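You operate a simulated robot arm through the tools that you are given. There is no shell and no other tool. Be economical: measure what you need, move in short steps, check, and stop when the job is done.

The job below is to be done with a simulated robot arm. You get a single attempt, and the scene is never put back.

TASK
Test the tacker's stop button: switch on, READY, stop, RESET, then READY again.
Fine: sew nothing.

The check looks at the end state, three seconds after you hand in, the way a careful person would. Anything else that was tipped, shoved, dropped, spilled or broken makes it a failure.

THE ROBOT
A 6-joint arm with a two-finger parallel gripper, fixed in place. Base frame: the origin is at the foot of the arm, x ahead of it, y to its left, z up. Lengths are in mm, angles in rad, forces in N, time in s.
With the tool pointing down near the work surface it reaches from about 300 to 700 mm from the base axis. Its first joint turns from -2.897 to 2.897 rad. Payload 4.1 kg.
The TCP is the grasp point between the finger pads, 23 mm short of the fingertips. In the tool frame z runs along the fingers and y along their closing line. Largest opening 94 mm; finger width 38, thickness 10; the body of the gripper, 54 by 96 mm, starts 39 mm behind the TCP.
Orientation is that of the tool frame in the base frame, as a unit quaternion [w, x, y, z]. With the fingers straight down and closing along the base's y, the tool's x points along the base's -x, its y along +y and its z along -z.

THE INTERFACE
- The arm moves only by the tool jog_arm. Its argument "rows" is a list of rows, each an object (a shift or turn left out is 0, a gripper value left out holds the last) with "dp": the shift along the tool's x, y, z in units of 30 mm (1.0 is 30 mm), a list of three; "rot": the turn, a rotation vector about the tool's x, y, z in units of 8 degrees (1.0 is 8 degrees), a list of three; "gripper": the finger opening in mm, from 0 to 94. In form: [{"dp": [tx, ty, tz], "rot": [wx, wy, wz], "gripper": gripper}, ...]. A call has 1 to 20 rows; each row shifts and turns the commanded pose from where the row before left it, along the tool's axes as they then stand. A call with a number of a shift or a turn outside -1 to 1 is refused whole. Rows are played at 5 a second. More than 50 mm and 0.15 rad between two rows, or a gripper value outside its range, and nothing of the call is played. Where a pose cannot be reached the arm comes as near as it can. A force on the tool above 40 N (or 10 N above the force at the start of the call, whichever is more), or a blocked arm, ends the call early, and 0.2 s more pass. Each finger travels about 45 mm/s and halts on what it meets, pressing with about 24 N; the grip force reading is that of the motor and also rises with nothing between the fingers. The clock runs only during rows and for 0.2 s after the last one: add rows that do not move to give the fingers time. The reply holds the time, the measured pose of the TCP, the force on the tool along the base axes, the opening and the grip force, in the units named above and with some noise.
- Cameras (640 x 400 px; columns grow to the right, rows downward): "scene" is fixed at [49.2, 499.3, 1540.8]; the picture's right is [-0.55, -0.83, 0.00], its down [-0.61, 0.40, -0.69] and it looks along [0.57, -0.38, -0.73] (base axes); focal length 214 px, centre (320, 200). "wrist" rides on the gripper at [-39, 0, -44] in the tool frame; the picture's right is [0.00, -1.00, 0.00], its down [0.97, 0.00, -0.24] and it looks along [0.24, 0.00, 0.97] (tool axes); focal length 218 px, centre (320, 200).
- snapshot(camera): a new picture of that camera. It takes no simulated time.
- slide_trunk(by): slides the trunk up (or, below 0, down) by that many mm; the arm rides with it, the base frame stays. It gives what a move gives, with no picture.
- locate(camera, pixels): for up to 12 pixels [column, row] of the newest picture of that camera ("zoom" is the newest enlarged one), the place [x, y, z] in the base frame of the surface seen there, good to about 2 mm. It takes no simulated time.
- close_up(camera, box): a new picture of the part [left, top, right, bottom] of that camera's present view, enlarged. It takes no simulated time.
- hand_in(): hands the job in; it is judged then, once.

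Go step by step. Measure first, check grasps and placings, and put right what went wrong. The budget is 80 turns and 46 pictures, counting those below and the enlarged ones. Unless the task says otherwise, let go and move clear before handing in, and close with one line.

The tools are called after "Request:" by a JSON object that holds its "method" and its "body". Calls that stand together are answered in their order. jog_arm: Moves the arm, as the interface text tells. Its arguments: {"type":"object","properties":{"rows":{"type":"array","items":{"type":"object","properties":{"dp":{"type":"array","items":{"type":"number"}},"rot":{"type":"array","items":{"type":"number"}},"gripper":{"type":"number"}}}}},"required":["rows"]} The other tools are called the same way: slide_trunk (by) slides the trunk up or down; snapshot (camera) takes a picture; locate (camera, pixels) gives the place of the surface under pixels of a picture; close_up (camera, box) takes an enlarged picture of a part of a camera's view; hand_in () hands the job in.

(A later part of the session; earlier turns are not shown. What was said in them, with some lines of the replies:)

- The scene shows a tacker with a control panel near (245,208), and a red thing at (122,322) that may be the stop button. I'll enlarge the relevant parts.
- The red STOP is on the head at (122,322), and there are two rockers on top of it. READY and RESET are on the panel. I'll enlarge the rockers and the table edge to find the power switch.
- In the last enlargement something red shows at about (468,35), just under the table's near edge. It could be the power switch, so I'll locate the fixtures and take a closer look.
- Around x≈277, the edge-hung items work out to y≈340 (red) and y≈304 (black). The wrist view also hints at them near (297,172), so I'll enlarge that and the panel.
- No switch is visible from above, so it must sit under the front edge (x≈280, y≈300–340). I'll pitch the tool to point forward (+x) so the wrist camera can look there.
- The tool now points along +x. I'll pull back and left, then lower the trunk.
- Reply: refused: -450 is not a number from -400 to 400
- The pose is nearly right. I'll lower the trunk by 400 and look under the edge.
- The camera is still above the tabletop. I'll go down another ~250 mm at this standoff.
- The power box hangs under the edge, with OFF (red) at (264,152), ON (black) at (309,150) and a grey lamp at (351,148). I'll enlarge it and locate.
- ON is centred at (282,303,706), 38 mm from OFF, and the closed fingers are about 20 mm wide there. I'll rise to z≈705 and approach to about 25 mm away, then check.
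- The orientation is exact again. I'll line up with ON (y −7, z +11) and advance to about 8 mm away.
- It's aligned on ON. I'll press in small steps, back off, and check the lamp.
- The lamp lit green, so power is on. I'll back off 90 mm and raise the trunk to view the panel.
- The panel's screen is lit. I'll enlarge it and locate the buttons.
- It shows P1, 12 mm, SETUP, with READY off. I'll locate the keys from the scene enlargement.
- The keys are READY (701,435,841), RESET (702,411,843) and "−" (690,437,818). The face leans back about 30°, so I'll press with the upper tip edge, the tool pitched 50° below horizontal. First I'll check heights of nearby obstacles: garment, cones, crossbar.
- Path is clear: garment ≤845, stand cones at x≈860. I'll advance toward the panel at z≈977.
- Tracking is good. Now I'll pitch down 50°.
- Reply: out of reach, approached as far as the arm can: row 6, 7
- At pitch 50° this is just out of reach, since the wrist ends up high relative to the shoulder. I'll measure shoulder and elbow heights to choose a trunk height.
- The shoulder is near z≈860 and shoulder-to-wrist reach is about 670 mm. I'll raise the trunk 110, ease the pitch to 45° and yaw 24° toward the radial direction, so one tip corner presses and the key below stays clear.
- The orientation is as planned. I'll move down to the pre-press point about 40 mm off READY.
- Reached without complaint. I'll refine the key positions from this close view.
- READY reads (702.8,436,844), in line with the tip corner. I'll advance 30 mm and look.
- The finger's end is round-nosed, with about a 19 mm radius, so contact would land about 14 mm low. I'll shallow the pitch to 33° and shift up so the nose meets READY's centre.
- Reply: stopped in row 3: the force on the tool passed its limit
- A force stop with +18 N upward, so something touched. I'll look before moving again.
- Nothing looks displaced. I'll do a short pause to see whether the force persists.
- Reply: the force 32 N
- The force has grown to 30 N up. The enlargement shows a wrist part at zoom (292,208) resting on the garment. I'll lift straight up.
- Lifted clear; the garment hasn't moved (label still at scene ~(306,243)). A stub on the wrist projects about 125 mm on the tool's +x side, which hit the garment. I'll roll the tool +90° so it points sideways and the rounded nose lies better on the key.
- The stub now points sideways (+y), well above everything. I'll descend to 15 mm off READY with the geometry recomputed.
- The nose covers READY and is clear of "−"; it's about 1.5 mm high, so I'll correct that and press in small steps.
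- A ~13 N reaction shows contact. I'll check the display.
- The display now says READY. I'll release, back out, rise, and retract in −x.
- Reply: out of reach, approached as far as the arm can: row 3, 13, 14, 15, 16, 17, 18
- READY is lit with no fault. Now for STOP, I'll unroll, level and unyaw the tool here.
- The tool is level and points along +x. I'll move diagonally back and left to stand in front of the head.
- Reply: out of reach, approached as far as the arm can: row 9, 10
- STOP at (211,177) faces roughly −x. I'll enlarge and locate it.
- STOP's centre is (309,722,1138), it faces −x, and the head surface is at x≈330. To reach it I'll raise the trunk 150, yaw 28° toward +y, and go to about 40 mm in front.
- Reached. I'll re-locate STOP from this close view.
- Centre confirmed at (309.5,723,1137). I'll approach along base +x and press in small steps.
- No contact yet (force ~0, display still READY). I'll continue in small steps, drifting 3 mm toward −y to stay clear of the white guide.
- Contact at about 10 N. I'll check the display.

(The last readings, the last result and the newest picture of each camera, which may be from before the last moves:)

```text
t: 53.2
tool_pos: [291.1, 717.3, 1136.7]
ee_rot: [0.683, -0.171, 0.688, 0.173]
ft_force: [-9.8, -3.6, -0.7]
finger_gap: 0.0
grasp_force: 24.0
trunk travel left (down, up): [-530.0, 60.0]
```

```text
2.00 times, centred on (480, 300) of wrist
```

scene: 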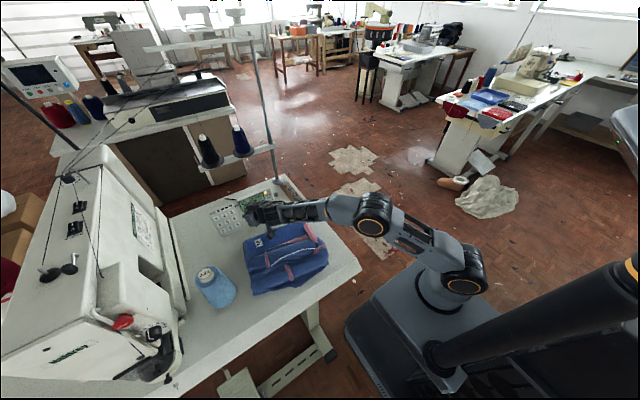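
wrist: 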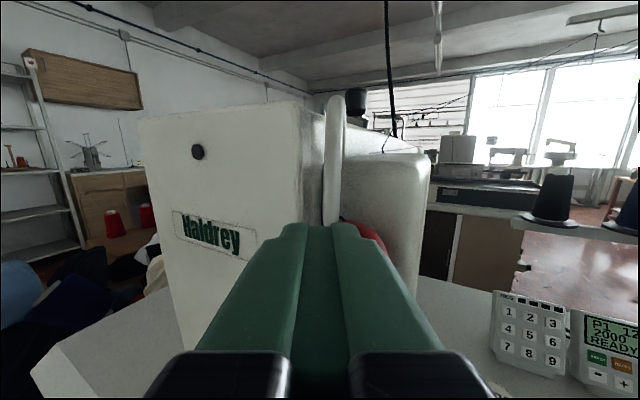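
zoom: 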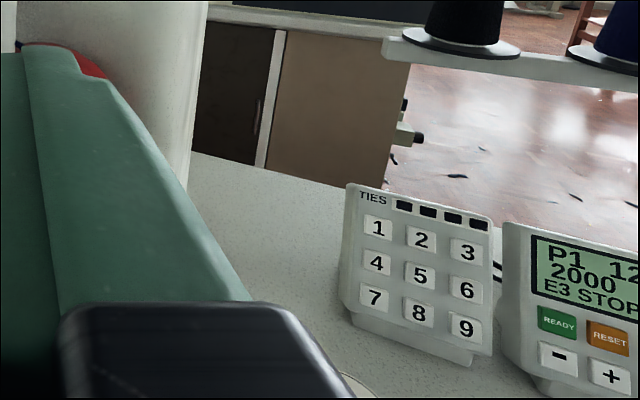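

The display shows "E3 STOP". I'll back straight out in −x and return to the staging point.

Request:
{"method": "jog_arm", "body": {"rows": [{"dp": [0, 0.14, -0.26]}, {"dp": [0, 0.35, -0.66]}, {"dp": [0, 0.35, -0.66]}, {"dp": [-0.783, -0.232, -0.677]}, {"dp": [-0.783, -0.232, -0.677]}, {"dp": [-0.783, -0.232, -0.677]}, {"dp": [-0.783, -0.232, -0.677]}, {"dp": [-0.783, -0.232, -0.677]}, {"dp": [-0.783, -0.232, -0.677]}, {}]}}

Request:
{"method": "close_up", "body": {"camera": "scene", "box": [90, 180, 290, 340]}}

```text
t: 55.4
tool_pos: [153.1, 625.7, 1280.0]
ee_rot: [0.685, -0.17, 0.688, 0.171]
ft_force: [-0.2, 0.4, 0.6]
finger_gap: 0.0
grasp_force: 23.9
trunk travel left (down, up): [-530.0, 60.0]
```

```text
2.50 times, centred on (190, 260) of scene
```

zoom: 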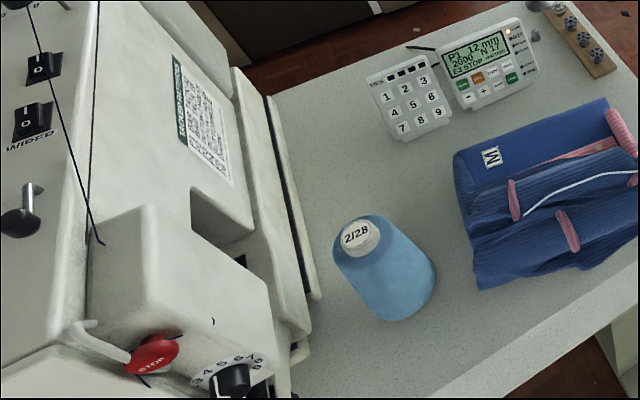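

STOP has sprung back and E3 STOP stays latched on the panel. I'll go back toward the panel side for RESET.

Request:
{"method": "jog_arm", "body": {"rows": [{"dp": [0, -0.892, 0.251]}, {"dp": [0, -0.892, 0.251]}, {"dp": [0, -0.892, 0.251]}, {"dp": [0, -0.892, 0.251]}, {"dp": [0, -0.892, 0.251]}, {"dp": [0, -0.892, 0.251]}, {"dp": [0, -0.892, 0.251]}, {"dp": [0, -0.892, 0.251]}, {"dp": [0, -0.892, 0.251]}, {"dp": [0, -0.892, 0.251]}, {}]}}

Request:
{"method": "slide_trunk", "body": {"by": -150}}

Request:
{"method": "jog_arm", "body": {"rows": [{"rot": [0.5, 0, 0]}, {"rot": [0, 1, 0]}, {"rot": [0, 1, 0]}, {"rot": [0, 1, 0]}, {"rot": [0, 1, 0]}, {"rot": [0, 0, 1]}, {"rot": [0, 0, 1]}, {"rot": [0, 0, 1]}, {"rot": [0, 0, 1]}, {"rot": [0, 0, 1]}, {"rot": [0, 0, 1]}, {"rot": [0, 0, 1]}, {"rot": [0, 0, 1]}, {"rot": [0, 0, 1]}, {"rot": [0, 0, 1]}, {"rot": [0, 0, 1]}, {"rot": [0, 0, 0.25]}, {}]}}

```text
t: 57.8
tool_pos: [347.2, 424.5, 1279.6]
ee_rot: [0.684, -0.171, 0.688, 0.173]
ft_force: [-0.2, -0.2, 0.0]
finger_gap: 0.0
grasp_force: 24.1
trunk travel left (down, up): [-530.0, 60.0]
```

```text
t: 59.5
tool_pos: [346.9, 424.4, 1128.9]
ee_rot: [0.684, -0.171, 0.688, 0.172]
ft_force: [-0.1, 0.2, 0.6]
finger_gap: 0.0
grasp_force: 23.6
trunk travel left (down, up): [-380.0, 210.0]
```

```text
t: 63.3
tool_pos: [347.0, 424.2, 1127.7]
ee_rot: [0.262, 0.477, 0.734, 0.405]
ft_force: [0.0, 0.4, 0.4]
finger_gap: 0.0
grasp_force: 24.0
trunk travel left (down, up): [-380.0, 210.0]
```

The orientation is the same as for the READY press. RESET is 25.5 mm to −y, so I'll go to its pre-press pose.

Request:
{"method": "jog_arm", "body": {"rows": [{"dp": [-0.405, -0.003, 0.917]}, {"dp": [-0.405, -0.003, 0.917]}, {"dp": [-0.405, -0.003, 0.917]}, {"dp": [-0.405, -0.003, 0.917]}, {"dp": [-0.405, -0.003, 0.917]}, {"dp": [-0.405, -0.003, 0.917]}, {"dp": [-0.405, -0.003, 0.917]}, {"dp": [-0.405, -0.003, 0.917]}, {"dp": [-0.405, -0.003, 0.917]}, {"dp": [-0.405, -0.003, 0.917]}, {"dp": [-0.405, -0.003, 0.917]}, {"dp": [-0.405, -0.003, 0.917]}, {}]}}

Request:
{"method": "jog_arm", "body": {"rows": [{"dp": [-0.056, -0.766, 0.62]}, {"dp": [-0.056, -0.766, 0.62]}, {"dp": [-0.056, -0.766, 0.62]}, {}]}}

Request:
{"method": "snapshot", "body": {"camera": "wrist"}}

```text
t: 66.1
tool_pos: [658.8, 405.8, 948.6]
ee_rot: [0.262, 0.478, 0.734, 0.405]
ft_force: [1.1, 0.3, 0.1]
finger_gap: 0.3
grasp_force: 23.3
trunk travel left (down, up): [-380.0, 210.0]
```

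```text
t: 67.1
tool_pos: [671.5, 403.2, 862.0]
ee_rot: [0.262, 0.478, 0.734, 0.405]
ft_force: [-0.1, -0.6, 0.0]
finger_gap: 0.1
grasp_force: 23.8
trunk travel left (down, up): [-380.0, 210.0]
```

```text
6 pictures are left
```

wrist: 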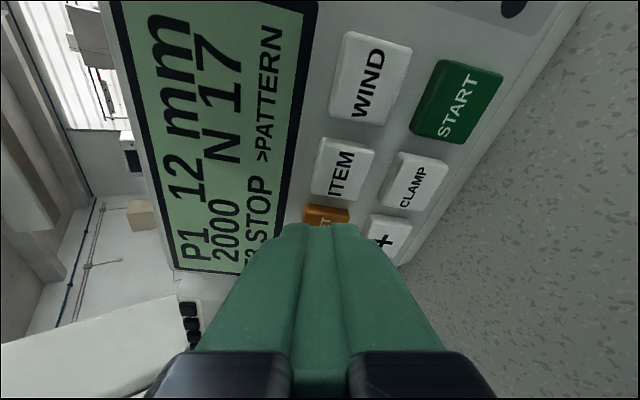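

The tip is over RESET, with the same small offset as before. I'll press identically.

Request:
{"method": "jog_arm", "body": {"rows": [{"dp": [0, -0.04, 0.3]}, {"dp": [0, 0, 0.1]}, {"dp": [0, 0, 0.06]}, {"dp": [0, 0, 0.06]}]}}

Request:
{"method": "close_up", "body": {"camera": "wrist", "box": [80, 0, 480, 250]}}

```text
t: 68.1
tool_pos: [681.4, 408.7, 854.8]
ee_rot: [0.262, 0.477, 0.734, 0.407]
ft_force: [-10.2, -7.7, 4.2]
finger_gap: 0.0
grasp_force: 24.2
trunk travel left (down, up): [-380.0, 210.0]
```

```text
1.60 times, centred on (280, 125) of wrist
```

zoom: 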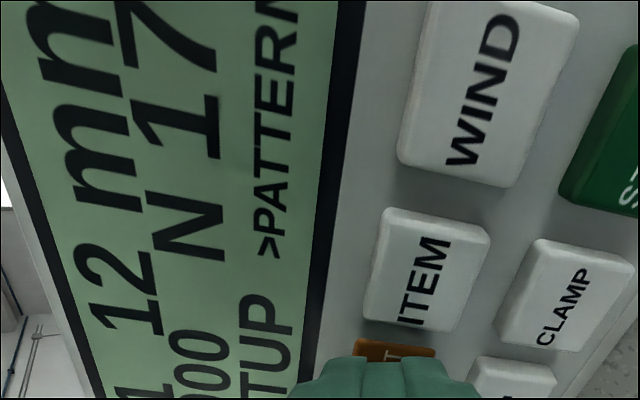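

The display is back to SETUP. I'll back off, shift 26 mm to +y and check alignment on READY.

Request:
{"method": "jog_arm", "body": {"rows": [{"dp": [0, 0.04, -0.52]}, {"dp": [0, 0, -0.4]}, {"dp": [0.4, 0.092, 0.15]}, {"dp": [0.4, 0.092, 0.15]}, {"dp": [0, 0, 0.4]}, {}]}}

Request:
{"method": "snapshot", "body": {"camera": "wrist"}}

```text
t: 69.5
tool_pos: [673.1, 432.0, 864.5]
ee_rot: [0.262, 0.478, 0.734, 0.405]
ft_force: [0.0, 0.5, -0.2]
finger_gap: 0.3
grasp_force: 24.3
out of reach, approached as far as the arm can: row 2
trunk travel left (down, up): [-380.0, 210.0]
```

```text
4 pictures are left
```

wrist: 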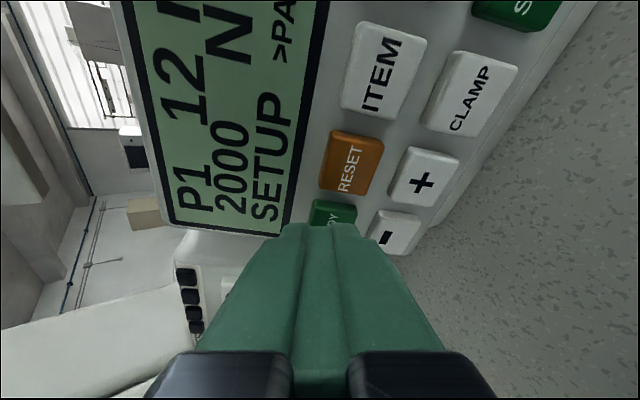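

It sits about 2.5 mm higher than last time (READY at col 333 versus 326). I'll correct that and press READY.

Request:
{"method": "jog_arm", "body": {"rows": [{"dp": [-0.037, -0.123, 0]}, {"dp": [0, 0, 0.28]}, {"dp": [0, 0, 0.1]}, {"dp": [0, 0, 0.06]}, {"dp": [0, 0, 0.06]}]}}

```text
t: 70.7
tool_pos: [683.8, 434.0, 855.9]
ee_rot: [0.261, 0.478, 0.734, 0.406]
ft_force: [-15.1, -8.2, 4.8]
finger_gap: 0.0
grasp_force: 23.9
trunk travel left (down, up): [-380.0, 210.0]
```

The force shows a press slightly firmer than before. I'll back off, rise and retract clear as I did earlier, then check.

Request:
{"method": "jog_arm", "body": {"rows": [{"dp": [0, 0, -0.3]}, {"dp": [0, 0, -0.7]}, {"dp": [0, 0, -0.7]}, {"dp": [0, 0.846, -0.535]}, {"dp": [0, 0.846, -0.535]}, {"dp": [0, 0.846, -0.535]}, {"dp": [0, 0.846, -0.535]}, {"dp": [0.407, -0.49, -0.771]}, {"dp": [0.407, -0.49, -0.771]}, {"dp": [0.407, -0.49, -0.771]}, {"dp": [0.407, -0.49, -0.771]}, {"dp": [0.407, -0.49, -0.771]}, {"dp": [0.407, -0.49, -0.771]}, {"dp": [0.407, -0.49, -0.771]}, {}]}}

Request:
{"method": "close_up", "body": {"camera": "scene", "box": [200, 175, 296, 235]}}

```text
t: 73.9
tool_pos: [451.4, 425.1, 1032.1]
ee_rot: [0.26, 0.478, 0.737, 0.401]
ft_force: [-0.4, 1.0, -0.3]
finger_gap: 0.1
grasp_force: 24.5
out of reach, approached as far as the arm can: row 3, 12, 13, 14
trunk travel left (down, up): [-380.0, 210.0]
```

```text
6.67 times, centred on (248, 205) of scene
```

zoom: 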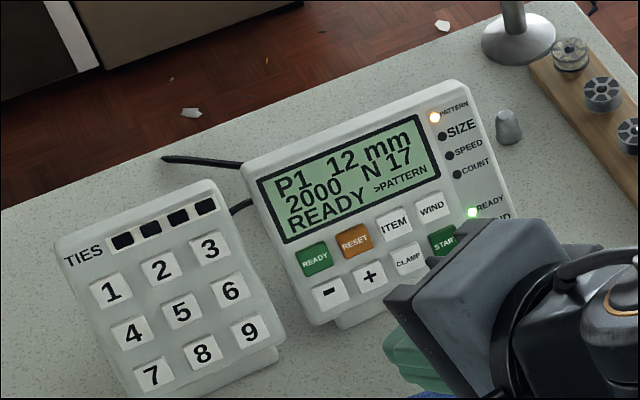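

The panel shows READY with its lamp lit and settings unchanged. I'll take one last scene look for anything disturbed.

Request:
{"method": "snapshot", "body": {"camera": "scene"}}

```text
2 pictures are left
```

scene: 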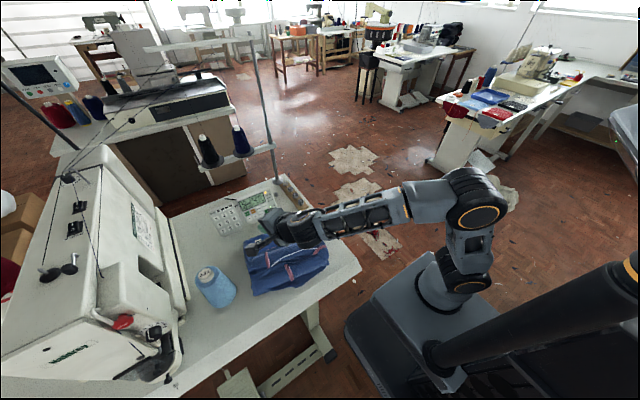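

Everything is in its original place and the arm is clear above the table, so I'm handing in.

Request:
{"method": "hand_in", "body": {}}

```text
The job is handed in.
```

The stop-button test is done: power on, READY, STOP (showed E3 STOP), RESET (back to SETUP), then READY again with its lamp lit. Nothing was sewn; a stub on the wrist pressed on the garment once (about 30 N) but left it in place.
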